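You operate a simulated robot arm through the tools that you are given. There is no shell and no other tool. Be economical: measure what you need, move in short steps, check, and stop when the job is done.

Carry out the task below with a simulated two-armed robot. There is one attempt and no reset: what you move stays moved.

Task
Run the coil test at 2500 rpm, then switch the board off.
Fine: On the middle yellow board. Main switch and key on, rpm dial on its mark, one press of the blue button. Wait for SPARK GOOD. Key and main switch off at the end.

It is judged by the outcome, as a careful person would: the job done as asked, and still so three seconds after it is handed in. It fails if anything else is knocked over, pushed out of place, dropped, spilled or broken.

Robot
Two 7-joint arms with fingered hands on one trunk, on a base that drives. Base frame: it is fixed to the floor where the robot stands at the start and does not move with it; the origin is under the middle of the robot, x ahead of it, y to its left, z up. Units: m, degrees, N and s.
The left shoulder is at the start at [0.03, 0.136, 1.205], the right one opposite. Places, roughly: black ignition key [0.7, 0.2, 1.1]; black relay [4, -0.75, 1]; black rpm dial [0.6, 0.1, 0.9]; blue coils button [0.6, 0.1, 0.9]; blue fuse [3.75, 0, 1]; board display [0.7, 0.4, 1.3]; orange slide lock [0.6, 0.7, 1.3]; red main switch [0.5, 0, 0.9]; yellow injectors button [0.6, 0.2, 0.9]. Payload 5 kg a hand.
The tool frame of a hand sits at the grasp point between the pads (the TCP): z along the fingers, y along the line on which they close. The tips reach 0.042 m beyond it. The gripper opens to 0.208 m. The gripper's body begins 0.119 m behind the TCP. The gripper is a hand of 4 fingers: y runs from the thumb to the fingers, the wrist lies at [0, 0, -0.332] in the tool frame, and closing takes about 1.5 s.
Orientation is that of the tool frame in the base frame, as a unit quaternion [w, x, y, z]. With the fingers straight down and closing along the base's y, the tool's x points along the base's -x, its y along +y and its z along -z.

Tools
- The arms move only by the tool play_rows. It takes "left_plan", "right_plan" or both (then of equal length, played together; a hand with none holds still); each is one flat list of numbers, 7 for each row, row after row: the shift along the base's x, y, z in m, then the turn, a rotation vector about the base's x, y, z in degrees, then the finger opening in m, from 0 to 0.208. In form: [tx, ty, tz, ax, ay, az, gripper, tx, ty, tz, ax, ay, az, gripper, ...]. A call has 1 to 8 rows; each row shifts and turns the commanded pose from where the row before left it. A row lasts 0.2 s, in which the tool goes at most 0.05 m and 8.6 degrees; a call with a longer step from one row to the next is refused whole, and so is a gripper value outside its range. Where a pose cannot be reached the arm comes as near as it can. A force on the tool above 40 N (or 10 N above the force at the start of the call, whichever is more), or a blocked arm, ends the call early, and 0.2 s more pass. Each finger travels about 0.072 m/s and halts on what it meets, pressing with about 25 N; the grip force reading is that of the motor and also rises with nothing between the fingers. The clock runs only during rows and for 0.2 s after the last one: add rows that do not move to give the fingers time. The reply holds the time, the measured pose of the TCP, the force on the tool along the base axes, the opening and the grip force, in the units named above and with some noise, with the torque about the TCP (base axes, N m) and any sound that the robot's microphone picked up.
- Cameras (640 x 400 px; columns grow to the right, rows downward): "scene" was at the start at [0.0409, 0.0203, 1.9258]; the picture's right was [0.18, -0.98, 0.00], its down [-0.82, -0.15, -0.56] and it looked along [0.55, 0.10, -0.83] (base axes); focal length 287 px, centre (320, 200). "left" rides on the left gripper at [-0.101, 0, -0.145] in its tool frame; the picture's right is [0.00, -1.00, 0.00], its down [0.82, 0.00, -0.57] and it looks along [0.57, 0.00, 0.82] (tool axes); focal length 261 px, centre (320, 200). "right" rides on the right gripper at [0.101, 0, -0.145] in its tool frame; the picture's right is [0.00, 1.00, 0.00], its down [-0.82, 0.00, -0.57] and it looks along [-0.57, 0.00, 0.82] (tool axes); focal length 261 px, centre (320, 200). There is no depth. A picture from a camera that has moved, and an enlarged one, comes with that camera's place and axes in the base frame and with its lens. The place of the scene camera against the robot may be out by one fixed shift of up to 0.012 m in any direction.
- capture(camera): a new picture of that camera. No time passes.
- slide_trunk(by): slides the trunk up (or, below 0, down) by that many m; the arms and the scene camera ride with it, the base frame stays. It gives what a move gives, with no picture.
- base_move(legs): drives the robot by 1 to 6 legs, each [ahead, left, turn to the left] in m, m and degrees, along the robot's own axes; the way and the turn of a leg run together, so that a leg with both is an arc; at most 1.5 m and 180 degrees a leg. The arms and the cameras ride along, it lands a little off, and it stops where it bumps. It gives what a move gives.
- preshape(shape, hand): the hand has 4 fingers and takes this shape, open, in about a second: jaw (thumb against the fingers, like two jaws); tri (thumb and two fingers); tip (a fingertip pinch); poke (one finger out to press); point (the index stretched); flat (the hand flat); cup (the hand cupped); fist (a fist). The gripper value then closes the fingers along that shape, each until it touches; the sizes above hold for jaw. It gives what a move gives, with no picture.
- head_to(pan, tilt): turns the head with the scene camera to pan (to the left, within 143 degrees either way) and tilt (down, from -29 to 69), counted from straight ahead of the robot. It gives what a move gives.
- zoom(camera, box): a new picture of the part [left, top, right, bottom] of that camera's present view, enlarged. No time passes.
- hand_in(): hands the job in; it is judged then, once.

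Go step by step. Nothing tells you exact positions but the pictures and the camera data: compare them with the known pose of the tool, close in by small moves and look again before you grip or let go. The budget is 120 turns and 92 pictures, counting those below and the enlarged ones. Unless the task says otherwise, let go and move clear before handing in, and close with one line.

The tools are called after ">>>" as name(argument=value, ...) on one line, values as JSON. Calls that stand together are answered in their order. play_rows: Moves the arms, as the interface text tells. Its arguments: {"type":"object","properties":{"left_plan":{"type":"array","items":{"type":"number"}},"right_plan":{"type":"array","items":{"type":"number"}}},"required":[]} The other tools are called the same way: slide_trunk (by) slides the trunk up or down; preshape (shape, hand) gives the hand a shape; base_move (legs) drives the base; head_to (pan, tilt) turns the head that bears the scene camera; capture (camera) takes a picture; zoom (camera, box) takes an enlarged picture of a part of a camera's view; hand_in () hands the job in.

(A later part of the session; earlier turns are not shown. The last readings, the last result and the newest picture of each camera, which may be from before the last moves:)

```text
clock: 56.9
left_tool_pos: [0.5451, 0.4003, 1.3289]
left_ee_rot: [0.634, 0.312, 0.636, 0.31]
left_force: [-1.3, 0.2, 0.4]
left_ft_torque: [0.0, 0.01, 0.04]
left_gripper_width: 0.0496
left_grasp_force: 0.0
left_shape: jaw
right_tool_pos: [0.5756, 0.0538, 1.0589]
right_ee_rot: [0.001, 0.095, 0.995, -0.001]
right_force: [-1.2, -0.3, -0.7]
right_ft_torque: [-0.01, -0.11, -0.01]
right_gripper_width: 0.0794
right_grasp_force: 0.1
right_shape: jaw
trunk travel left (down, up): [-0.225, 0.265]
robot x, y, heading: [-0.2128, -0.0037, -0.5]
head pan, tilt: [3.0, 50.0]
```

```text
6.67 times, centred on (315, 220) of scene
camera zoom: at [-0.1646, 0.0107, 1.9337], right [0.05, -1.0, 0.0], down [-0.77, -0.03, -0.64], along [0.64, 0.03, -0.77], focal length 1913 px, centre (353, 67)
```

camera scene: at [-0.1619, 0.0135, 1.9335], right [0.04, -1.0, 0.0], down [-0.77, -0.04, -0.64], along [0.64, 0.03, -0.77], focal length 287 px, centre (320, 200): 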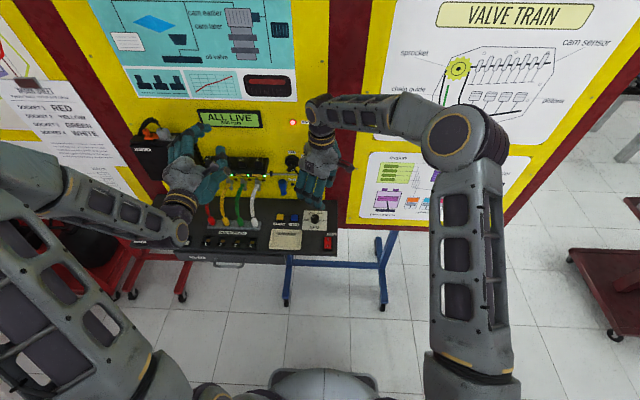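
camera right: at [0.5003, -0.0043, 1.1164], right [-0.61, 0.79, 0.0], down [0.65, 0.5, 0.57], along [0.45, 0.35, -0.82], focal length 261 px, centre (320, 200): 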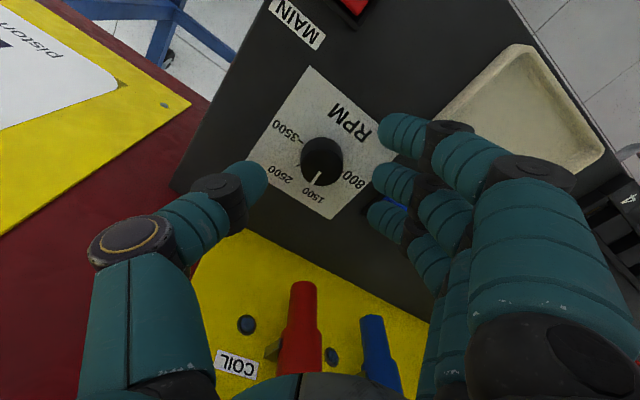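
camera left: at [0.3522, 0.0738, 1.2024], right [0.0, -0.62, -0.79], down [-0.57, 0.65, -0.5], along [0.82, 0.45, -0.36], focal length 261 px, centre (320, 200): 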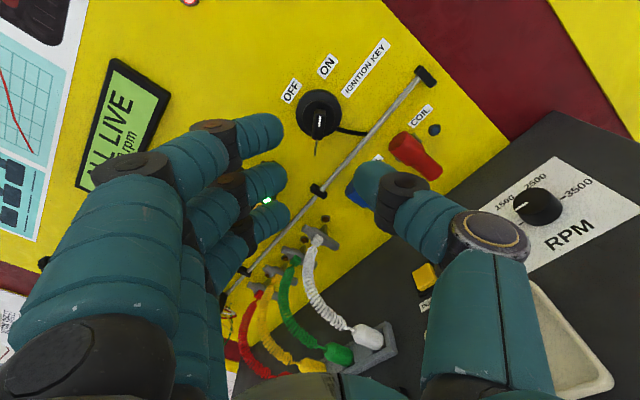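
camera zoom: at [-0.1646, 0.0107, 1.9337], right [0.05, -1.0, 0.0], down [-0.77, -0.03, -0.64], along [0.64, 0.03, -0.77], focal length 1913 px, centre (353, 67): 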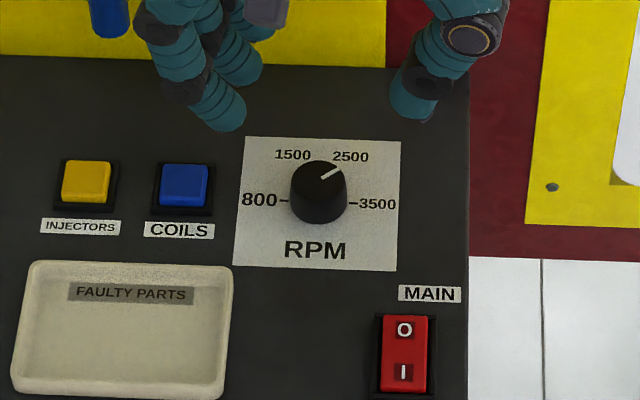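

The pointer is about 20° past the 2500 mark (there is no detent). I'll regrasp, better centred at (0.578, 0.060), and turn back about 18°.

>>> play_rows(right_plan=[0.001, 0.002, -0.035, 0, 0, 0, 0.08, 0.001, 0.002, -0.035, 0, 0, 0, 0.08, 0, 0, -0.018, 0, 0, 0, 0.08, 0, 0, -0.01, 0, 0, 0, 0.08, 0, 0, 0, 0, 0, 0, 0.08])

>>> play_rows(right_plan=[0, 0, 0, 0, 0, 0, 0.04, 0, 0, 0, 0, 0, 0, 0, 0, 0, 0, 0, 0, 0, 0, 0, 0, 0, 0, 0, 0, 0, 0, 0, 0, 0, 0, 0, 0])

>>> zoom(camera="right", box=[240, 80, 400, 230])

```text
clock: 58.1
left_tool_pos: [0.5456, 0.3998, 1.3287]
left_ee_rot: [0.634, 0.312, 0.635, 0.311]
left_force: [1.2, 0.5, 0.1]
left_ft_torque: [0.0, -0.02, 0.01]
left_gripper_width: 0.0498
left_grasp_force: 0.1
left_shape: jaw
right_tool_pos: [0.5773, 0.0583, 0.9619]
right_ee_rot: [0.001, 0.094, 0.996, 0.0]
right_force: [-0.1, -0.3, -0.1]
right_ft_torque: [-0.01, -0.03, 0.02]
right_gripper_width: 0.0794
right_grasp_force: 0.1
right_shape: jaw
trunk travel left (down, up): [-0.225, 0.265]
robot x, y, heading: [-0.2113, -0.001, -0.5]
head pan, tilt: [3.0, 50.0]
```

```text
clock: 59.3
left_tool_pos: [0.546, 0.3993, 1.3278]
left_ee_rot: [0.634, 0.312, 0.636, 0.31]
left_force: [-0.2, 0.4, -0.2]
left_ft_torque: [0.01, 0.02, 0.0]
left_gripper_width: 0.0496
left_grasp_force: 0.1
left_shape: jaw
right_tool_pos: [0.577, 0.0569, 0.9627]
right_ee_rot: [0.001, 0.095, 0.996, 0.0]
right_force: [-2.0, -3.2, 9.2]
right_ft_torque: [0.08, 0.01, -0.01]
right_gripper_width: 0.0013
right_grasp_force: 24.9
right_shape: jaw
trunk travel left (down, up): [-0.225, 0.265]
robot x, y, heading: [-0.2096, -0.0032, -0.5]
head pan, tilt: [3.0, 50.0]
```

```text
2.67 times, centred on (320, 155) of right
camera zoom: at [0.479, 0.0778, 1.1074], right [0.19, 0.98, 0.0], down [0.8, -0.16, 0.57], along [0.56, -0.11, -0.82], focal length 695 px, centre (320, 320)
```

zoom: 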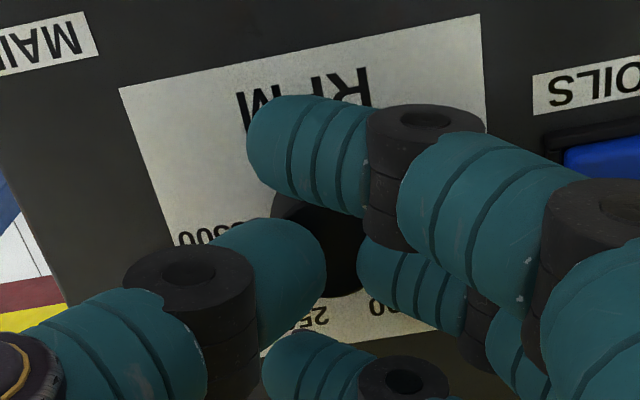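

>>> play_rows(right_plan=[0, 0, 0, 0, 0, 7, 0, 0, 0, 0, 0, 0, 7, 0, 0, 0, 0, 0, 0, 6, 0, 0, 0, 0, 0, 0, 0, 0])

>>> play_rows(right_plan=[0, 0, 0, 0, 0, 0, 0.03, 0, 0, 0, 0, 0, 0, 0.08, 0, 0, 0, 0, 0, 0, 0.08, 0, 0, 0, 0, 0, 0, 0.08, 0, 0, 0.02, 0, 0, 0, 0.08, 0, 0, 0.04, 0, 0, 0, 0.08, 0, 0, 0.04, 0, 0, 0, 0.08])

>>> zoom(camera="right", box=[290, 80, 390, 180])

>>> zoom(camera="scene", box=[290, 195, 340, 235])

```text
clock: 60.3
left_tool_pos: [0.5446, 0.3981, 1.3293]
left_ee_rot: [0.635, 0.312, 0.635, 0.31]
left_force: [0.3, -0.2, 0.0]
left_ft_torque: [0.01, -0.01, -0.05]
left_gripper_width: 0.0496
left_grasp_force: 0.0
left_shape: jaw
right_tool_pos: [0.5782, 0.0588, 0.9639]
right_ee_rot: [0.001, -0.079, 0.997, 0.0]
right_force: [-2.2, -11.2, 8.9]
right_ft_torque: [-0.48, 0.07, -0.02]
right_gripper_width: 0.0012
right_grasp_force: 25.5
right_shape: jaw
trunk travel left (down, up): [-0.225, 0.265]
robot x, y, heading: [-0.2092, 0.0047, -0.3]
head pan, tilt: [3.0, 50.0]
```

```text
clock: 61.9
left_tool_pos: [0.5447, 0.3988, 1.3284]
left_ee_rot: [0.634, 0.312, 0.636, 0.31]
left_force: [-1.8, 0.4, 1.6]
left_ft_torque: [0.02, 0.02, 0.03]
left_gripper_width: 0.0497
left_grasp_force: 0.1
left_shape: jaw
right_tool_pos: [0.5779, 0.0582, 1.0665]
right_ee_rot: [0.001, -0.08, 0.997, 0.0]
right_force: [-0.1, 0.8, -1.3]
right_ft_torque: [0.01, -0.11, 0.01]
right_gripper_width: 0.0794
right_grasp_force: 0.1
right_shape: jaw
trunk travel left (down, up): [-0.225, 0.265]
robot x, y, heading: [-0.2116, 0.0045, -0.5]
head pan, tilt: [3.0, 50.0]
```

```text
4.00 times, centred on (340, 130) of right
camera zoom: at [0.4774, 0.0424, 1.2101], right [-0.15, 0.99, 0.0], down [0.81, 0.13, 0.57], along [0.57, 0.09, -0.82], focal length 1043 px, centre (240, 480)
```

zoom: 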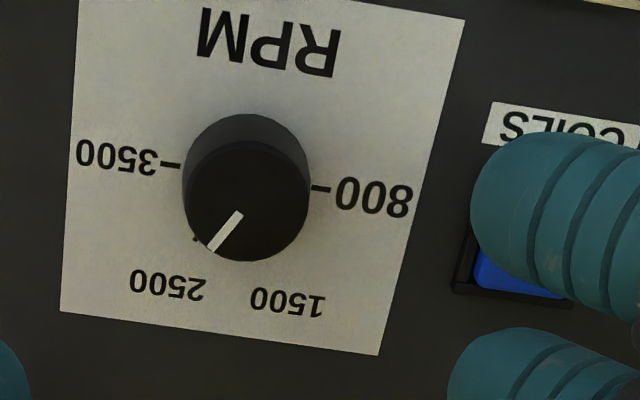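

```text
10.00 times, centred on (315, 215) of scene
camera zoom: at [-0.1649, 0.0108, 1.9337], right [0.05, -1.0, 0.0], down [-0.76, -0.03, -0.64], along [0.64, 0.03, -0.77], focal length 2869 px, centre (370, 50)
```

zoom: 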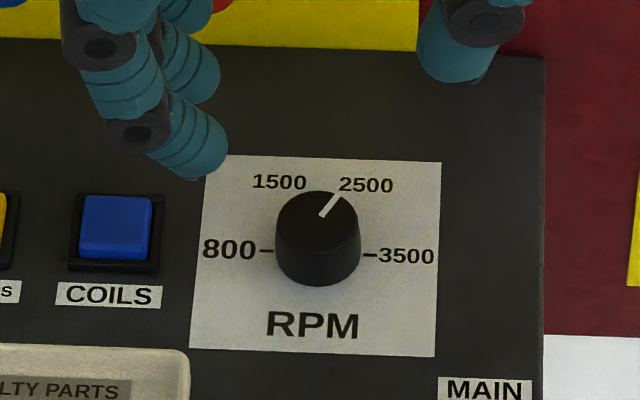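

The pointer is now on the 2500 mark. Next is the blue button at about (0.583, 0.147, 0.915). To keep the other fingers away from the coil plugs behind it, I'll close the jaw and tilt it −35° so the index leads, then hover and look.

>>> play_rows(right_plan=[0, 0, 0.01, 0, 0, -8.5, 0.04, -0.01, 0, 0.01, 0, -7, 0, 0, -0.01, 0.01, 0, 0, -7, 0, 0, 0, 0.02, 0, 0, -7, 0, 0, 0.005, 0.02, 0, 0, -7, 0, 0, 0.005, 0.02, 0, 0, -7, 0, 0, 0.005, 0.017, -0.02, 0, 0, 0, 0, 0, 0, 0, 0, 0, 0, 0])

>>> capture(camera="right")

>>> zoom(camera="scene", box=[180, 90, 340, 250])

```text
clock: 63.7
left_tool_pos: [0.5453, 0.3995, 1.3278]
left_ee_rot: [0.635, 0.314, 0.635, 0.308]
left_force: [-0.3, -0.4, 0.8]
left_ft_torque: [-0.03, 0.03, 0.01]
left_gripper_width: 0.0499
left_grasp_force: 0.0
left_shape: jaw
right_tool_pos: [0.5717, 0.1466, 1.0617]
right_ee_rot: [0.302, -0.005, 0.953, -0.001]
right_force: [-0.3, 1.1, -0.2]
right_ft_torque: [-0.01, -0.05, -0.03]
right_gripper_width: 0.0002
right_grasp_force: 25.5
right_shape: jaw
trunk travel left (down, up): [-0.225, 0.265]
robot x, y, heading: [-0.2116, -0.0028, -0.4]
head pan, tilt: [3.0, 50.0]
```

```text
26 pictures are left
camera right: at [0.4078, 0.1467, 1.1222], right [0.0, 1.0, 0.0], down [0.34, 0.0, 0.94], along [0.94, 0.0, -0.34], focal length 261 px, centre (320, 200)
```

right: 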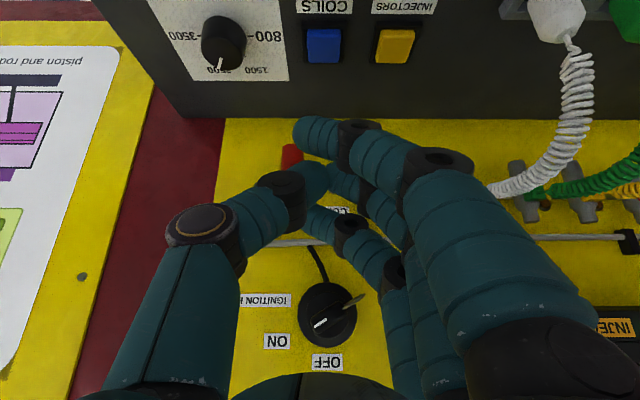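

```text
2.50 times, centred on (260, 170) of scene
camera zoom: at [-0.1645, 0.0107, 1.9337], right [0.04, -1.0, 0.0], down [-0.77, -0.03, -0.64], along [0.64, 0.03, -0.77], focal length 717 px, centre (470, 275)
```

zoom: 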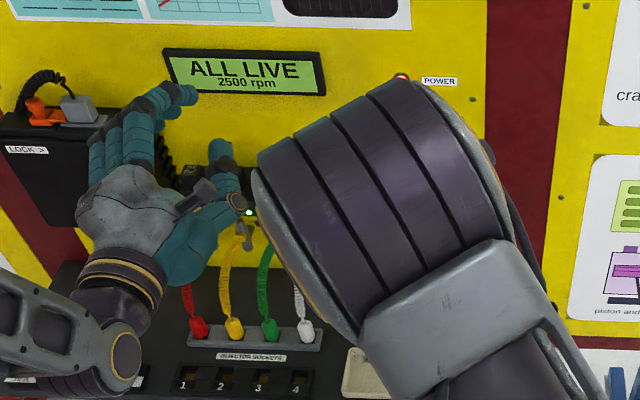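

The index is right over the blue button. I'll move a few mm to centre it and press down until contact.

>>> play_rows(right_plan=[0.002, 0.002, -0.03, 0, 0, 0, 0, 0.002, 0.001, -0.03, 0, 0, 0, 0, 0, 0, -0.016, 0, 0, 0, 0, 0, 0, -0.005, 0, 0, 0, 0, 0, 0, -0.005, 0, 0, 0, 0, 0, 0, -0.004, 0, 0, 0, 0, 0, 0, -0.004, 0, 0, 0, 0, 0, 0, -0.004, 0, 0, 0, 0])

>>> zoom(camera="scene", box=[180, 90, 340, 250])

```text
clock: 65.5
left_tool_pos: [0.546, 0.3995, 1.3266]
left_ee_rot: [0.634, 0.314, 0.635, 0.31]
left_force: [0.6, 0.2, -0.2]
left_ft_torque: [0.0, 0.01, 0.01]
left_gripper_width: 0.0495
left_grasp_force: 0.0
left_shape: jaw
right_tool_pos: [0.5783, 0.15, 0.9653]
right_ee_rot: [0.302, -0.005, 0.953, -0.001]
right_force: [0.6, 0.4, -0.5]
right_ft_torque: [-0.03, 0.04, -0.01]
right_gripper_width: 0.0001
right_grasp_force: 25.2
right_shape: jaw
trunk travel left (down, up): [-0.225, 0.265]
robot x, y, heading: [-0.2123, 0.0022, -0.3]
head pan, tilt: [3.0, 50.0]
```

```text
2.50 times, centred on (260, 170) of scene
camera zoom: at [-0.1634, 0.0112, 1.9336], right [0.05, -1.0, 0.0], down [-0.77, -0.03, -0.64], along [0.64, 0.03, -0.77], focal length 717 px, centre (470, 275)
```

zoom: 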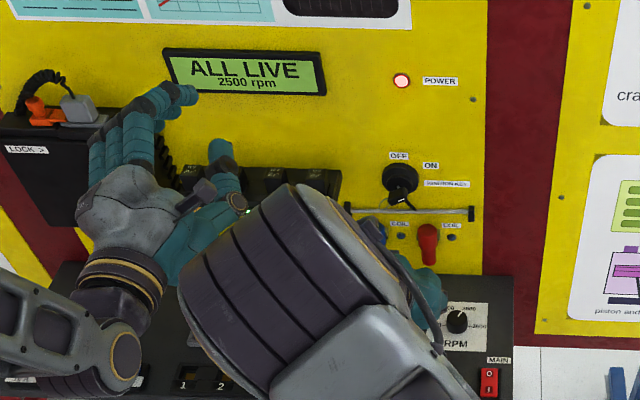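

No contact yet, so I'll go further down in fine steps.

>>> play_rows(right_plan=[0, 0, -0.003, 0, 0, 0, 0, 0, 0, -0.003, 0, 0, 0, 0, 0, 0, -0.003, 0, 0, 0, 0, 0, 0, -0.003, 0, 0, 0, 0])

>>> capture(camera="right")

>>> zoom(camera="scene", box=[180, 90, 340, 250])

```text
clock: 66.5
left_tool_pos: [0.5449, 0.4003, 1.3283]
left_ee_rot: [0.635, 0.312, 0.635, 0.31]
left_force: [-1.0, -0.1, 0.4]
left_ft_torque: [0.01, 0.0, 0.0]
left_gripper_width: 0.0495
left_grasp_force: 0.1
left_shape: jaw
right_tool_pos: [0.5771, 0.1503, 0.9531]
right_ee_rot: [0.302, -0.005, 0.953, -0.002]
right_force: [-5.5, 0.9, 10.0]
right_ft_torque: [-0.05, 0.33, -0.1]
right_gripper_width: 0.0
right_grasp_force: 24.5
right_shape: jaw
trunk travel left (down, up): [-0.225, 0.265]
robot x, y, heading: [-0.2127, 0.0048, -0.4]
head pan, tilt: [3.0, 50.0]
heard: click
```

```text
23 pictures are left
camera right: at [0.4123, 0.1496, 1.0136], right [0.0, 1.0, 0.0], down [0.34, 0.01, 0.94], along [0.94, 0.0, -0.34], focal length 261 px, centre (320, 200)
```

right: 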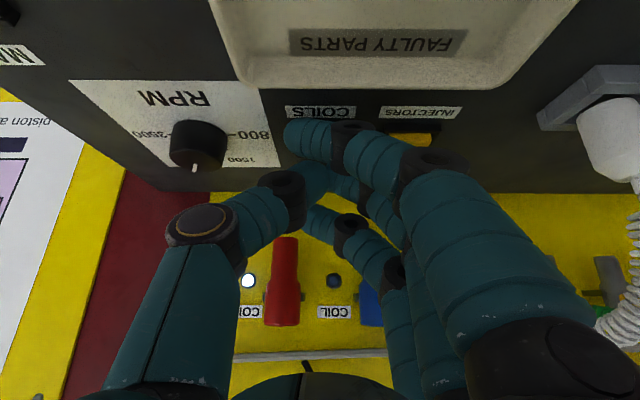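

```text
2.50 times, centred on (260, 170) of scene
camera zoom: at [-0.1648, 0.0112, 1.9337], right [0.05, -1.0, 0.0], down [-0.77, -0.03, -0.64], along [0.64, 0.03, -0.77], focal length 717 px, centre (470, 275)
```

zoom: 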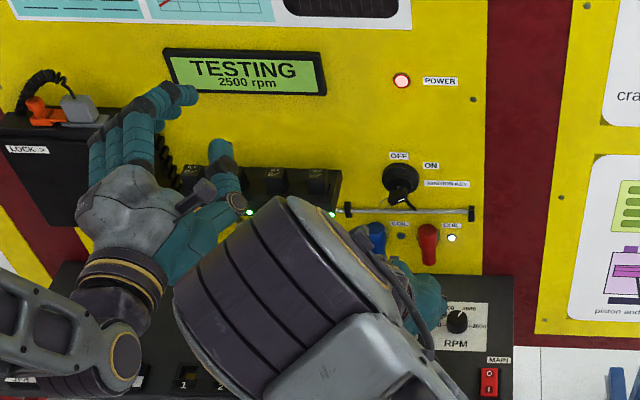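

The button clicked and the display says "TESTING". I'll lift straight off and wait for the result, moving the right hand clear to its own side.

>>> play_rows(right_plan=[0, 0, 0.03, 0, 0, 0, 0, 0, 0, 0.05, 0, 0, 0, 0, -0.01, -0.02, 0.04, 0, 5, 0, 0, -0.02, -0.04, 0, 0, 6, 0, 0, -0.02, -0.04, 0, 0, 6, 0, 0, -0.02, -0.04, 0, 0, 6, 0, 0, -0.02, -0.04, 0, 0, 6, 0, 0, -0.02, -0.04, 0, 0, 6, 0, 0])

>>> play_rows(right_plan=[-0.02, -0.04, 0, 0, 0, 0, 0, -0.02, -0.04, 0, 0, 0, 0, 0, -0.02, -0.04, 0, 0, 0, 0, 0, 0, 0, 0, 0, 0, 0, 0, 0, 0, 0, 0, 0, 0, 0, 0, 0, 0, 0, 0, 0, 0, 0, 0, 0, 0, 0, 0, 0, 0, 0, 0, 0, 0, 0, 0])

>>> zoom(camera="scene", box=[180, 90, 340, 250])

```text
clock: 68.3
left_tool_pos: [0.5471, 0.3979, 1.3284]
left_ee_rot: [0.634, 0.313, 0.635, 0.31]
left_force: [0.9, -1.5, 0.1]
left_ft_torque: [0.0, 0.04, 0.19]
left_gripper_width: 0.0498
left_grasp_force: 0.0
left_shape: jaw
right_tool_pos: [0.4668, -0.0719, 1.0702]
right_ee_rot: [0.001, -0.006, 1.0, 0.001]
right_force: [-0.2, -0.2, 1.0]
right_ft_torque: [-0.03, -0.01, -0.01]
right_gripper_width: 0.0
right_grasp_force: 25.1
right_shape: jaw
trunk travel left (down, up): [-0.225, 0.265]
robot x, y, heading: [-0.2094, 0.0006, -0.2]
head pan, tilt: [3.0, 50.0]
```

```text
clock: 70.1
left_tool_pos: [0.5462, 0.3986, 1.3283]
left_ee_rot: [0.634, 0.312, 0.636, 0.31]
left_force: [-0.4, 0.1, -0.5]
left_ft_torque: [0.0, 0.02, -0.01]
left_gripper_width: 0.0497
left_grasp_force: 0.0
left_shape: jaw
right_tool_pos: [0.409, -0.1909, 1.0705]
right_ee_rot: [0.001, -0.005, 1.0, 0.0]
right_force: [1.4, 0.1, -0.1]
right_ft_torque: [0.02, 0.0, 0.0]
right_gripper_width: 0.0
right_grasp_force: 24.7
right_shape: jaw
trunk travel left (down, up): [-0.225, 0.265]
robot x, y, heading: [-0.2139, 0.0019, -0.3]
head pan, tilt: [3.0, 50.0]
```

```text
2.50 times, centred on (260, 170) of scene
camera zoom: at [-0.1637, 0.0108, 1.9336], right [0.05, -1.0, 0.0], down [-0.77, -0.03, -0.64], along [0.64, 0.03, -0.77], focal length 717 px, centre (470, 275)
```

zoom: 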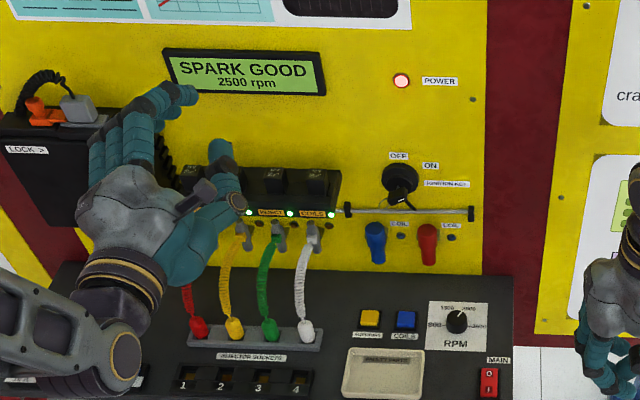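

"SPARK GOOD" is showing. Now the key: I'll back up 0.15 m again and return the left hand, still rolled to the ON angle, to in front of the key.

>>> base_move(legs=[[-0.15, 0, 0]])

>>> play_rows(left_plan=[0.012, -0.03, -0.023, 0, 0, 0, 0.05, 0.012, -0.03, -0.023, 0, 0, 0, 0.05, 0.012, -0.03, -0.023, 0, 0, 0, 0.05, 0.012, -0.03, -0.023, 0, 0, 0, 0.05, 0.012, -0.03, -0.023, 0, 0, 0, 0.05, 0.012, -0.03, -0.023, 0, 0, 0, 0.05, 0.012, -0.03, -0.023, 0, 0, 0, 0.05, 0.012, -0.03, -0.023, 0, 0, 0, 0.05])

>>> capture(camera="left")

```text
clock: 71.5
left_tool_pos: [0.3912, 0.4012, 1.3282]
left_ee_rot: [0.635, 0.312, 0.635, 0.31]
left_force: [-0.7, 0.5, 0.5]
left_ft_torque: [0.02, 0.1, 0.01]
left_gripper_width: 0.0498
left_grasp_force: 0.1
left_shape: jaw
right_tool_pos: [0.2535, -0.1878, 1.0709]
right_ee_rot: [0.001, -0.006, 1.0, -0.001]
right_force: [-0.5, 0.7, 0.4]
right_ft_torque: [-0.02, -0.15, -0.06]
right_gripper_width: 0.0
right_grasp_force: 24.9
right_shape: jaw
trunk travel left (down, up): [-0.225, 0.265]
robot x, y, heading: [-0.3641, -0.0008, -0.4]
head pan, tilt: [3.0, 50.0]
```

```text
clock: 73.3
left_tool_pos: [0.4903, 0.1625, 1.1422]
left_ee_rot: [0.634, 0.312, 0.635, 0.311]
left_force: [1.2, -0.6, 0.2]
left_ft_torque: [-0.02, -0.01, 0.02]
left_gripper_width: 0.0497
left_grasp_force: 0.0
left_shape: jaw
right_tool_pos: [0.2567, -0.1888, 1.0695]
right_ee_rot: [0.0, -0.005, 1.0, 0.001]
right_force: [0.8, 0.3, -0.2]
right_ft_torque: [0.11, 0.08, -0.01]
right_gripper_width: 0.0
right_grasp_force: 25.1
right_shape: jaw
trunk travel left (down, up): [-0.225, 0.265]
robot x, y, heading: [-0.3634, -0.0029, -0.4]
head pan, tilt: [3.0, 50.0]
```

```text
20 pictures are left
camera left: at [0.3469, 0.0841, 1.2034], right [0.0, -0.62, -0.79], down [-0.57, 0.65, -0.5], along [0.82, 0.45, -0.35], focal length 261 px, centre (320, 200)
```

left: 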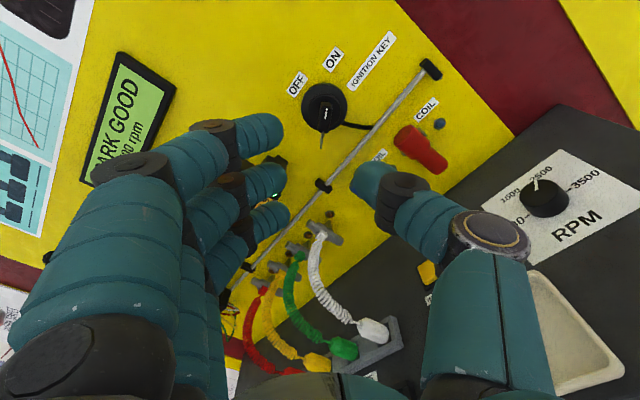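

The key is just slightly off. I'll correct y by −8 mm, advance partway, and look.

>>> play_rows(left_plan=[0.03, -0.005, 0, 0, 0, 0, 0.045, 0.04, -0.003, -0.001, 0, 0, 0, 0.04, 0.03, 0, 0, 0, 0, 0, 0.04, 0.01, 0, 0, 0, 0, 0, 0.04, 0, 0, 0, 0, 0, 0, 0.04])

>>> zoom(camera="left", box=[200, 80, 440, 240])

```text
clock: 74.5
left_tool_pos: [0.597, 0.1532, 1.1417]
left_ee_rot: [0.635, 0.312, 0.635, 0.31]
left_force: [-0.3, 0.8, 0.3]
left_ft_torque: [0.02, 0.04, -0.02]
left_gripper_width: 0.0405
left_grasp_force: 0.0
left_shape: jaw
right_tool_pos: [0.2555, -0.1878, 1.0703]
right_ee_rot: [0.0, -0.005, 1.0, -0.001]
right_force: [0.6, -0.5, -0.8]
right_ft_torque: [-0.01, 0.01, -0.04]
right_gripper_width: 0.0
right_grasp_force: 24.3
right_shape: jaw
trunk travel left (down, up): [-0.225, 0.265]
robot x, y, heading: [-0.3646, 0.0009, -0.3]
head pan, tilt: [3.0, 50.0]
```

```text
2.50 times, centred on (320, 160) of left
camera zoom: at [0.4544, 0.0749, 1.2035], right [0.0, -0.62, -0.79], down [-0.57, 0.65, -0.5], along [0.82, 0.45, -0.35], focal length 652 px, centre (320, 300)
```

zoom: 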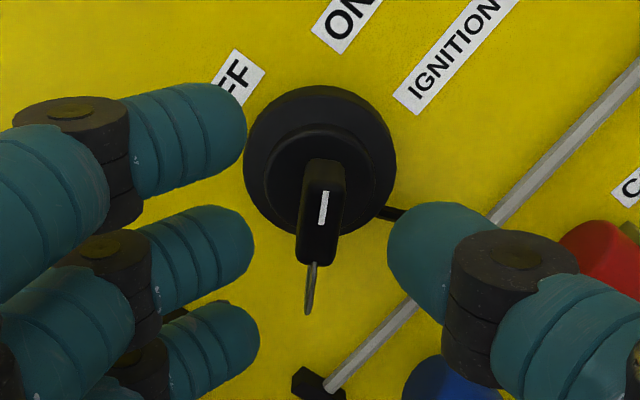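

Good alignment. I'll add a little roll to match the key, advance 0.029 m, and close.

>>> play_rows(left_plan=[0.01, 0.001, 0, 5, 0, 0, 0.04, 0.01, 0, 0, 0, 0, 0, 0.04, 0.009, 0, 0, 0, 0, 0, 0.035, 0, 0, 0, 0, 0, 0, 0.02, 0, 0, 0, 0, 0, 0, 0, 0, 0, 0, 0, 0, 0, 0, 0, 0, 0, 0, 0, 0, 0, 0, 0, 0, 0, 0, 0, 0])

>>> zoom(camera="left", box=[200, 80, 440, 240])

```text
clock: 76.3
left_tool_pos: [0.628, 0.1523, 1.1425]
left_ee_rot: [0.62, 0.34, 0.622, 0.337]
left_force: [3.3, -5.0, -7.7]
left_ft_torque: [0.02, 0.12, -0.06]
left_gripper_width: 0.0008
left_grasp_force: 25.0
left_shape: jaw
right_tool_pos: [0.2549, -0.1895, 1.0679]
right_ee_rot: [0.001, -0.004, 1.0, 0.0]
right_force: [-0.7, -1.0, 0.7]
right_ft_torque: [-0.01, 0.01, 0.04]
right_gripper_width: 0.0
right_grasp_force: 24.6
right_shape: jaw
trunk travel left (down, up): [-0.225, 0.265]
robot x, y, heading: [-0.367, -0.0009, -0.7]
head pan, tilt: [3.0, 50.0]
```

```text
2.50 times, centred on (320, 160) of left
camera zoom: at [0.4854, 0.0692, 1.1964], right [-0.01, -0.55, -0.84], down [-0.57, 0.69, -0.44], along [0.82, 0.48, -0.32], focal length 652 px, centre (320, 300)
```

zoom: 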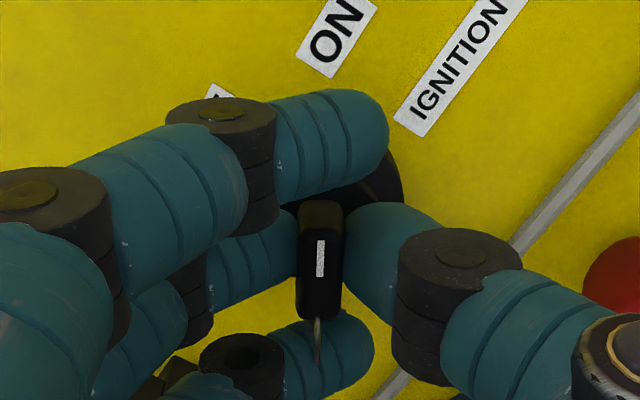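

The key is gripped. I'll turn it back −57° to OFF.

>>> play_rows(left_plan=[0, 0, 0, -7.2, 0, 0, 0, 0, 0, 0, -7.2, 0, 0, 0, 0, 0, 0, -7.2, 0, 0, 0, 0, 0, 0, -7.2, 0, 0, 0, 0, 0, 0, -7.2, 0, 0, 0, 0, 0, 0, -7.2, 0, 0, 0, 0, 0, 0, -7.2, 0, 0, 0, 0, 0, 0, -7.2, 0, 0, 0])

>>> zoom(camera="scene", box=[220, 80, 360, 220])

```text
clock: 78.1
left_tool_pos: [0.6275, 0.1527, 1.1433]
left_ee_rot: [0.708, -0.002, 0.707, -0.003]
left_force: [7.4, -1.4, 1.3]
left_ft_torque: [-0.03, -0.01, 0.1]
left_gripper_width: 0.0001
left_grasp_force: 25.0
left_shape: jaw
right_tool_pos: [0.2553, -0.1882, 1.07]
right_ee_rot: [0.001, -0.004, 1.0, 0.0]
right_force: [0.3, -0.2, -1.2]
right_ft_torque: [-0.02, 0.0, 0.01]
right_gripper_width: 0.0
right_grasp_force: 24.9
right_shape: jaw
trunk travel left (down, up): [-0.225, 0.265]
robot x, y, heading: [-0.3658, 0.0012, -0.6]
head pan, tilt: [3.0, 50.0]
```

```text
2.86 times, centred on (290, 150) of scene
camera zoom: at [-0.3166, 0.0119, 1.9336], right [0.04, -1.0, 0.0], down [-0.77, -0.03, -0.64], along [0.64, 0.03, -0.77], focal length 820 px, centre (406, 343)
```

zoom: 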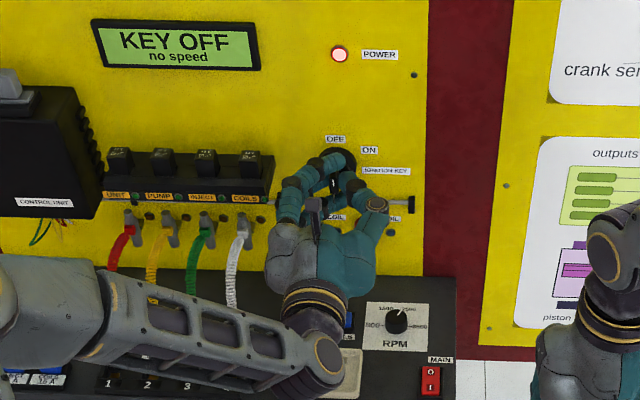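

"KEY OFF" is shown. I'll open, draw straight back, and move the left hand aside.

>>> play_rows(left_plan=[0, 0, 0, 0, 0, 0, 0.02, 0, 0, 0, 0, 0, 0, 0.045, 0, 0, 0, 0, 0, 0, 0.045, 0, 0, 0, 0, 0, 0, 0.045, -0.02, 0, 0, 0, 0, 0, 0.045, -0.04, 0, 0, 0, 0, 0, 0.045, -0.04, 0, 0, 0, 0, 0, 0.045, -0.03, 0, 0, 0, 0, 0, 0.045])

>>> play_rows(left_plan=[-0.02, 0.035, 0.025, 0, 0, 0, 0.045, -0.02, 0.035, 0.025, 0, 0, 0, 0.045, -0.02, 0.035, 0.025, 0, 0, 0, 0.045, -0.02, 0.035, 0.025, 0, 0, 0, 0.045, -0.01, 0.035, 0.025, 0, 0, 0, 0.045, 0, 0.035, 0.025, 0, 0, 0, 0.045])

>>> base_move(legs=[[0.15, 0, 0]])

>>> zoom(camera="scene", box=[160, 80, 360, 260])

```text
clock: 79.9
left_tool_pos: [0.4975, 0.1554, 1.1423]
left_ee_rot: [0.708, -0.002, 0.706, -0.003]
left_force: [0.0, -0.3, 0.6]
left_ft_torque: [0.03, 0.06, 0.01]
left_gripper_width: 0.0445
left_grasp_force: 0.2
left_shape: jaw
right_tool_pos: [0.2548, -0.1885, 1.0705]
right_ee_rot: [0.001, -0.004, 1.0, 0.0]
right_force: [-0.4, -0.7, 0.7]
right_ft_torque: [-0.01, -0.05, -0.03]
right_gripper_width: 0.0
right_grasp_force: 25.3
right_shape: jaw
trunk travel left (down, up): [-0.225, 0.265]
robot x, y, heading: [-0.3628, 0.0046, -0.4]
head pan, tilt: [3.0, 50.0]
```

```text
clock: 81.3
left_tool_pos: [0.4045, 0.365, 1.2949]
left_ee_rot: [0.707, -0.001, 0.707, -0.004]
left_force: [-1.9, -0.1, 0.9]
left_ft_torque: [0.01, 0.0, 0.05]
left_gripper_width: 0.0446
left_grasp_force: 0.0
left_shape: jaw
right_tool_pos: [0.2541, -0.1883, 1.0704]
right_ee_rot: [0.002, -0.004, 1.0, -0.001]
right_force: [-0.7, -0.4, 0.4]
right_ft_torque: [0.02, -0.13, 0.0]
right_gripper_width: 0.0001
right_grasp_force: 24.8
right_shape: jaw
trunk travel left (down, up): [-0.225, 0.265]
robot x, y, heading: [-0.3656, -0.0001, -0.4]
head pan, tilt: [3.0, 50.0]
```

```text
clock: 82.7
left_tool_pos: [0.5585, 0.3593, 1.293]
left_ee_rot: [0.707, 0.001, 0.707, -0.007]
left_force: [1.2, -0.2, -0.7]
left_ft_torque: [-0.02, -0.07, 0.01]
left_gripper_width: 0.0447
left_grasp_force: 0.0
left_shape: jaw
right_tool_pos: [0.4028, -0.1934, 1.0684]
right_ee_rot: [0.0, -0.001, 1.0, 0.0]
right_force: [0.6, 0.8, 0.0]
right_ft_torque: [0.01, 0.15, -0.03]
right_gripper_width: 0.0
right_grasp_force: 24.7
right_shape: jaw
trunk travel left (down, up): [-0.225, 0.265]
robot x, y, heading: [-0.2189, -0.0026, -1.0]
head pan, tilt: [3.0, 50.0]
```

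```text
2.22 times, centred on (260, 170) of scene
camera zoom: at [-0.1678, 0.0102, 1.9335], right [0.04, -1.0, 0.0], down [-0.77, -0.03, -0.64], along [0.64, 0.03, -0.77], focal length 638 px, centre (453, 267)
```

zoom: 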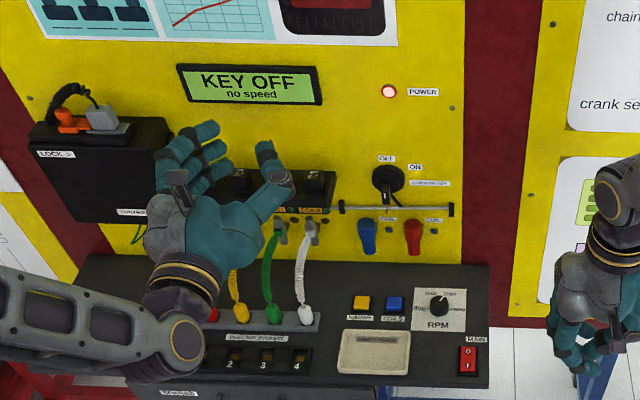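

The key is off with "KEY OFF" showing. Now I'll bring the right hand over the "O" end of the main switch with the −20° tilt.

>>> play_rows(right_plan=[0.0143, 0.0323, 0, 0, -4, 0, 0, 0.0143, 0.0323, 0, 0, -4, 0, 0, 0.0143, 0.0323, 0, 0, -4, 0, 0, 0.0143, 0.0323, -0.008, 0, -4, 0, 0, 0.0143, 0.0323, -0.015, 0, -4, 0, 0, 0.0143, 0.0325, -0.015, 0, 0, 0, 0, 0, 0, 0, 0, 0, 0, 0])

>>> capture(camera="right")

```text
clock: 84.3
left_tool_pos: [0.5545, 0.3583, 1.2961]
left_ee_rot: [0.708, 0.001, 0.707, -0.006]
left_force: [-1.1, -0.5, 0.5]
left_ft_torque: [-0.03, 0.06, 0.03]
left_gripper_width: 0.0446
left_grasp_force: 0.1
left_shape: jaw
right_tool_pos: [0.4869, -0.0008, 1.0328]
right_ee_rot: [0.175, -0.002, 0.985, 0.0]
right_force: [-0.1, -0.4, -0.6]
right_ft_torque: [0.0, -0.06, 0.03]
right_gripper_width: 0.0001
right_grasp_force: 24.6
right_shape: jaw
trunk travel left (down, up): [-0.225, 0.265]
robot x, y, heading: [-0.2189, -0.0019, -1.1]
head pan, tilt: [3.0, 50.0]
```

```text
15 pictures are left
camera right: at [0.3422, 0.0002, 1.1336], right [0.0, 1.0, 0.0], down [0.57, 0.0, 0.82], along [0.82, 0.0, -0.57], focal length 261 px, centre (320, 200)
```

right: 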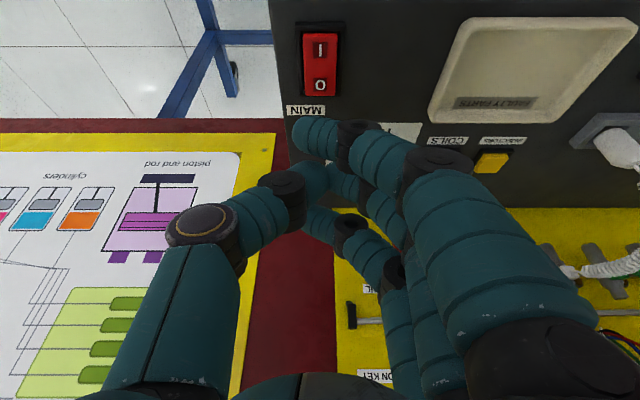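

The "O" end is at x≈0.474, right below the index tip. I'll press down.

>>> play_rows(right_plan=[0, 0, -0.03, 0, 0, 0, 0, 0, 0, -0.02, 0, 0, 0, 0, 0, 0, -0.006, 0, 0, 0, 0, 0, 0, -0.004, 0, 0, 0, 0, 0, 0, -0.004, 0, 0, 0, 0, 0, 0, -0.004, 0, 0, 0, 0, 0, 0, -0.004, 0, 0, 0, 0, 0, 0, -0.004, 0, 0, 0, 0])

>>> zoom(camera="scene", box=[160, 80, 360, 260])

```text
clock: 86.1
left_tool_pos: [0.5534, 0.3605, 1.2958]
left_ee_rot: [0.708, 0.002, 0.707, -0.006]
left_force: [0.2, 0.4, 1.3]
left_ft_torque: [0.05, -0.01, 0.0]
left_gripper_width: 0.0448
left_grasp_force: 0.0
left_shape: jaw
right_tool_pos: [0.486, 0.0059, 0.9573]
right_ee_rot: [0.176, -0.003, 0.984, 0.0]
right_force: [3.2, 9.1, 17.9]
right_ft_torque: [-1.45, 1.28, -0.49]
right_gripper_width: 0.0
right_grasp_force: 24.7
right_shape: jaw
trunk travel left (down, up): [-0.225, 0.265]
robot x, y, heading: [-0.2185, 0.0008, -0.5]
head pan, tilt: [3.0, 50.0]
```

```text
2.22 times, centred on (260, 170) of scene
camera zoom: at [-0.1729, 0.0117, 1.934], right [0.04, -1.0, 0.0], down [-0.76, -0.03, -0.64], along [0.64, 0.02, -0.77], focal length 638 px, centre (453, 267)
```

zoom: 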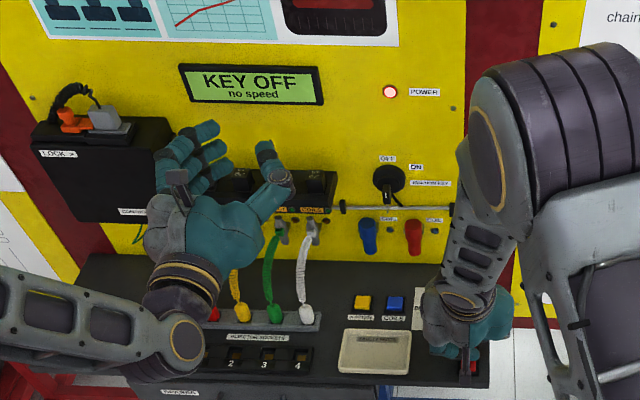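

The force pattern looks odd, so I'll look before pressing further.

>>> capture(camera="right")

>>> capture(camera="scene")

```text
13 pictures are left
camera right: at [0.3425, 0.0051, 1.0584], right [0.0, 1.0, 0.0], down [0.57, 0.0, 0.82], along [0.82, 0.0, -0.57], focal length 261 px, centre (320, 200)
```

right: 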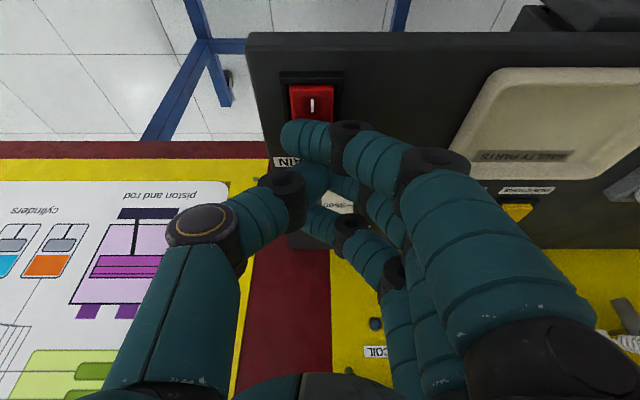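

```text
12 pictures are left
camera scene: at [-0.1729, 0.0117, 1.934], right [0.04, -1.0, 0.0], down [-0.76, -0.03, -0.64], along [0.64, 0.02, -0.77], focal length 287 px, centre (320, 200)
```

scene: 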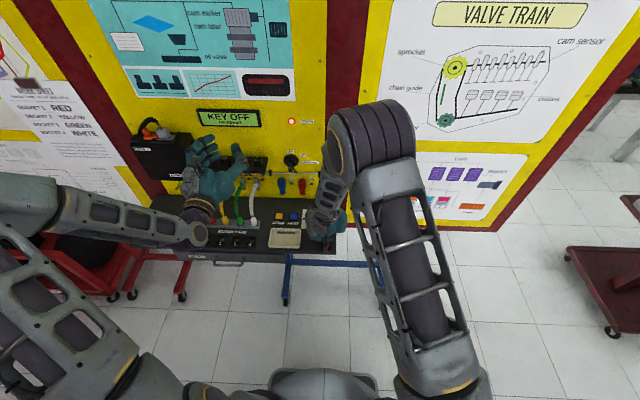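

Some second contact seems to exist higher on the hand, and the base shifted slightly. I'll lift off and read the forces in free air.

>>> play_rows(right_plan=[0, 0, 0.01, 0, 0, 0, 0, 0, 0, 0.02, 0, 0, 0, 0, 0, 0, 0.03, 0, 0, 0, 0, 0, 0, 0, 0, 0, 0, 0])

>>> zoom(camera="scene", box=[160, 80, 420, 290])

```text
clock: 87.1
left_tool_pos: [0.5567, 0.3595, 1.292]
left_ee_rot: [0.707, 0.001, 0.707, -0.005]
left_force: [-0.6, 1.4, 0.6]
left_ft_torque: [-0.01, -0.05, -0.01]
left_gripper_width: 0.0447
left_grasp_force: 0.1
left_shape: jaw
right_tool_pos: [0.4845, 0.0003, 1.0143]
right_ee_rot: [0.174, -0.002, 0.985, 0.0]
right_force: [0.7, -0.5, -0.1]
right_ft_torque: [-0.03, 0.0, -0.04]
right_gripper_width: 0.0
right_grasp_force: 24.6
right_shape: jaw
trunk travel left (down, up): [-0.225, 0.265]
robot x, y, heading: [-0.2176, 0.0002, -0.8]
head pan, tilt: [3.0, 50.0]
```

```text
1.90 times, centred on (290, 185) of scene
camera zoom: at [-0.1695, 0.0115, 1.9335], right [0.04, -1.0, 0.0], down [-0.77, -0.03, -0.64], along [0.64, 0.02, -0.77], focal length 547 px, centre (377, 229)
```

zoom: 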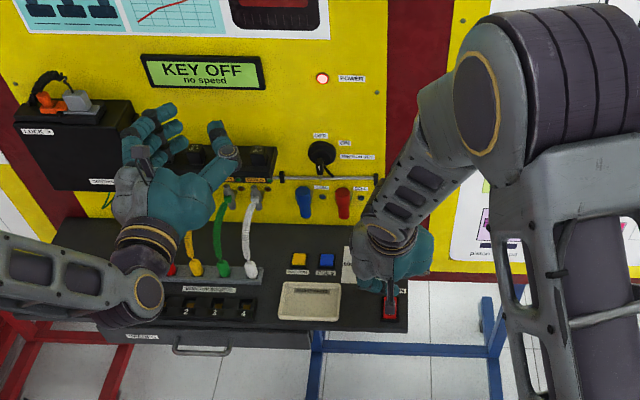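

>>> zoom(camera="right", box=[250, 20, 410, 180])

```text
2.50 times, centred on (330, 100) of right
camera zoom: at [0.3417, 0.0011, 1.1165], right [0.0, 1.0, 0.0], down [0.57, 0.0, 0.82], along [0.82, 0.0, -0.57], focal length 652 px, centre (295, 450)
```

zoom: 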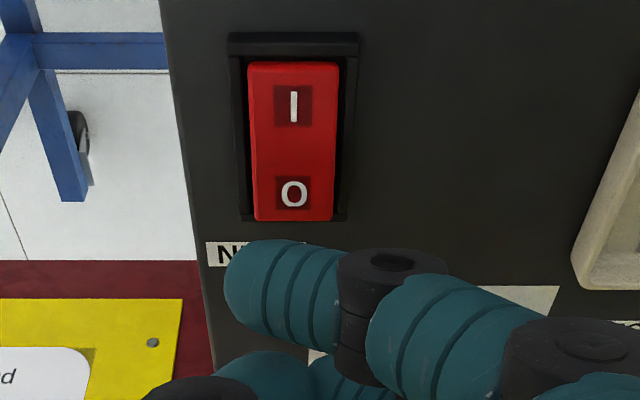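

The index was sitting near the far bezel of the switch. I'll shift it 7 mm toward me and press again in fine steps.

>>> play_rows(right_plan=[-0.007, 0, -0.01, 0, 0, 0, 0, 0, 0, -0.02, 0, 0, 0, 0, 0, 0, -0.01, 0, 0, 0, 0, 0, 0, -0.005, 0, 0, 0, 0, 0, 0, -0.004, 0, 0, 0, 0])

```text
clock: 88.3
left_tool_pos: [0.5568, 0.3587, 1.2947]
left_ee_rot: [0.707, 0.001, 0.707, -0.005]
left_force: [0.3, -0.3, 0.2]
left_ft_torque: [0.0, 0.03, 0.02]
left_gripper_width: 0.0446
left_grasp_force: 0.1
left_shape: jaw
right_tool_pos: [0.479, 0.002, 0.9655]
right_ee_rot: [0.175, -0.001, 0.985, -0.001]
right_force: [0.1, 0.4, 0.3]
right_ft_torque: [-0.01, 0.06, -0.03]
right_gripper_width: 0.0
right_grasp_force: 25.2
right_shape: jaw
trunk travel left (down, up): [-0.225, 0.265]
robot x, y, heading: [-0.218, -0.0005, -1.0]
head pan, tilt: [3.0, 50.0]
```

>>> play_rows(right_plan=[0, 0, -0.003, 0, 0, 0, 0, 0, 0, -0.003, 0, 0, 0, 0])

>>> zoom(camera="right", box=[250, 20, 410, 180])

```text
clock: 88.9
left_tool_pos: [0.5552, 0.3594, 1.2958]
left_ee_rot: [0.707, 0.002, 0.707, -0.006]
left_force: [0.0, 0.0, 0.1]
left_ft_torque: [0.02, -0.03, -0.02]
left_gripper_width: 0.0448
left_grasp_force: 0.0
left_shape: jaw
right_tool_pos: [0.4793, 0.0009, 0.9631]
right_ee_rot: [0.175, -0.003, 0.984, 0.0]
right_force: [-0.8, 3.0, 8.7]
right_ft_torque: [0.06, 0.27, -0.08]
right_gripper_width: 0.0001
right_grasp_force: 25.0
right_shape: jaw
trunk travel left (down, up): [-0.225, 0.265]
robot x, y, heading: [-0.2185, 0.0026, -0.8]
head pan, tilt: [3.0, 50.0]
```

```text
2.50 times, centred on (330, 100) of right
camera zoom: at [0.3351, 0.0022, 1.0636], right [0.0, 1.0, 0.0], down [0.57, 0.0, 0.82], along [0.82, 0.0, -0.57], focal length 652 px, centre (295, 450)
```

zoom: 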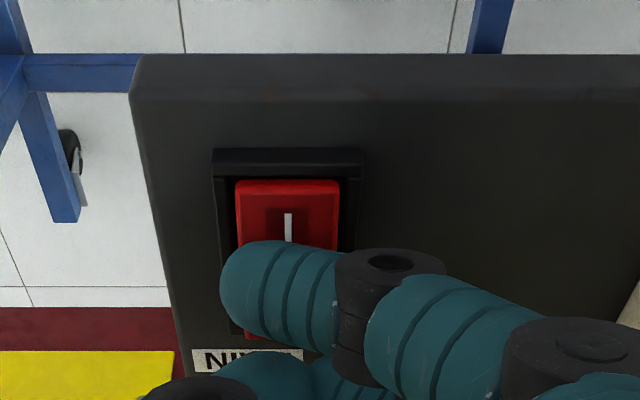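

Clean contact on the "O" half. I'll press on.

>>> play_rows(right_plan=[0, 0, -0.003, 0, 0, 0, 0, 0, 0, -0.003, 0, 0, 0, 0, 0, 0, -0.003, 0, 0, 0, 0, 0, 0, -0.002, 0, 0, 0, 0])

>>> zoom(camera="scene", box=[160, 80, 420, 290])

```text
clock: 89.8
left_tool_pos: [0.5551, 0.3597, 1.2947]
left_ee_rot: [0.707, 0.001, 0.707, -0.007]
left_force: [-0.1, -0.6, 0.0]
left_ft_torque: [-0.03, -0.03, 0.05]
left_gripper_width: 0.0446
left_grasp_force: 0.1
left_shape: jaw
right_tool_pos: [0.4819, 0.0016, 0.9532]
right_ee_rot: [0.178, -0.002, 0.984, 0.0]
right_force: [-6.2, -0.9, 23.7]
right_ft_torque: [-0.26, 0.8, -0.1]
right_gripper_width: 0.0003
right_grasp_force: 24.7
right_shape: jaw
trunk travel left (down, up): [-0.225, 0.265]
robot x, y, heading: [-0.2163, -0.0032, -0.7]
head pan, tilt: [3.0, 50.0]
stopped in row 4 (right hand): the force on the tool passed its limit at 42 N (the readings are from after the stop); the commanded pose is now the measured one
```

```text
1.90 times, centred on (290, 185) of scene
camera zoom: at [-0.1718, 0.0102, 1.9336], right [0.04, -1.0, 0.0], down [-0.77, -0.03, -0.64], along [0.64, 0.03, -0.77], focal length 547 px, centre (377, 229)
```

zoom: 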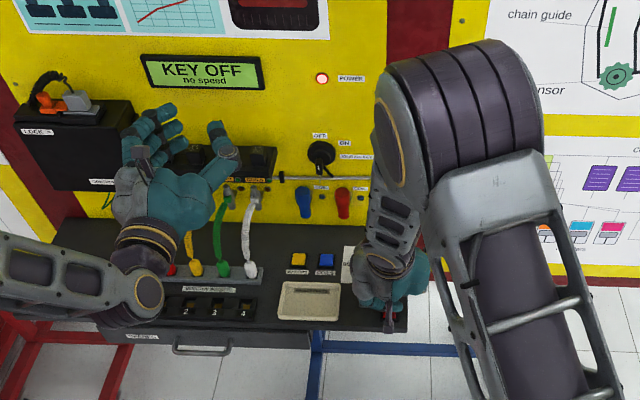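

It bottomed near the rocker's middle without toggling. I'll lift, shift 15 mm further toward the "O" end, and press again.

>>> play_rows(right_plan=[0, 0, 0.015, 0, 0, 0, 0, 0, 0, 0.015, 0, 0, 0, 0, 0.007, -0.001, 0, 0, -3, 0, 0, 0.008, -0.001, 0, 0, -3, 0, 0, 0, 0, -0.01, 0, 0, 0, 0, 0, 0, -0.006, 0, 0, 0, 0, 0, 0, -0.004, 0, 0, 0, 0])

>>> zoom(camera="right", box=[250, 20, 410, 180])

```text
clock: 91.5
left_tool_pos: [0.5554, 0.3597, 1.294]
left_ee_rot: [0.708, 0.0, 0.707, -0.006]
left_force: [-0.6, -0.6, -0.1]
left_ft_torque: [0.0, 0.02, -0.02]
left_gripper_width: 0.0447
left_grasp_force: 0.0
left_shape: jaw
right_tool_pos: [0.4979, 0.001, 0.9632]
right_ee_rot: [0.23, -0.002, 0.973, 0.001]
right_force: [3.1, 4.8, 16.8]
right_ft_torque: [0.07, 0.17, -0.11]
right_gripper_width: 0.0001
right_grasp_force: 24.9
right_shape: jaw
trunk travel left (down, up): [-0.225, 0.265]
robot x, y, heading: [-0.2186, 0.0008, -0.9]
head pan, tilt: [3.0, 50.0]
```

```text
2.50 times, centred on (330, 100) of right
camera zoom: at [0.3433, 0.001, 1.0484], right [0.0, 1.0, 0.0], down [0.48, 0.0, 0.88], along [0.88, 0.0, -0.48], focal length 652 px, centre (295, 450)
```

zoom: 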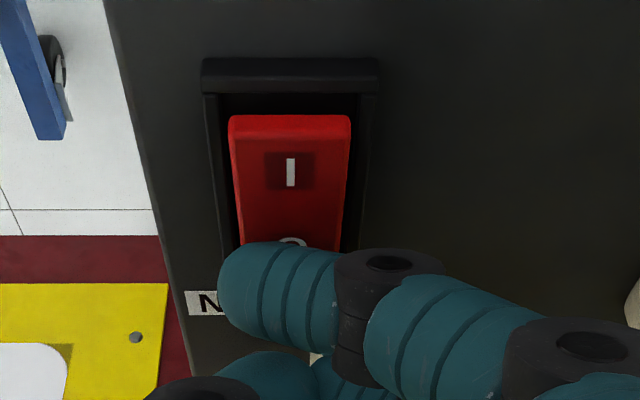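

Now the contact is at x≈0.479, on the "O" end. I'll continue pressing.

>>> play_rows(right_plan=[0, 0, -0.003, 0, 0, 0, 0, 0, 0, -0.003, 0, 0, 0, 0, 0, 0, -0.003, 0, 0, 0, 0, 0, 0, -0.002, 0, 0, 0, 0])

>>> zoom(camera="scene", box=[160, 80, 420, 290])

```text
clock: 92.0
left_tool_pos: [0.5551, 0.3594, 1.2937]
left_ee_rot: [0.707, 0.001, 0.707, -0.006]
left_force: [0.9, -0.5, 0.0]
left_ft_torque: [-0.01, -0.01, 0.03]
left_gripper_width: 0.0445
left_grasp_force: 0.1
left_shape: jaw
right_tool_pos: [0.5014, 0.0057, 0.9611]
right_ee_rot: [0.232, -0.003, 0.973, 0.004]
right_force: [-0.7, 3.1, 14.8]
right_ft_torque: [-0.1, 0.53, -0.1]
right_gripper_width: 0.0001
right_grasp_force: 24.9
right_shape: jaw
trunk travel left (down, up): [-0.225, 0.265]
robot x, y, heading: [-0.221, -0.0005, -0.6]
head pan, tilt: [3.0, 50.0]
stopped in row 2 (right hand): the force on the tool passed its limit at 42 N (the readings are from after the stop); the commanded pose is now the measured one
```

```text
1.90 times, centred on (290, 185) of scene
camera zoom: at [-0.1709, 0.0104, 1.9335], right [0.04, -1.0, 0.0], down [-0.77, -0.03, -0.64], along [0.64, 0.03, -0.77], focal length 547 px, centre (377, 229)
```

zoom: 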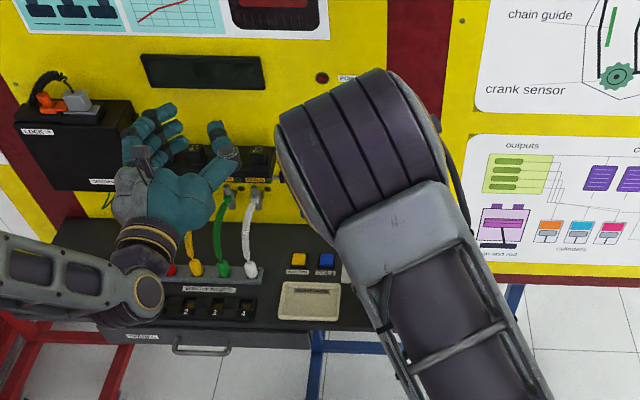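

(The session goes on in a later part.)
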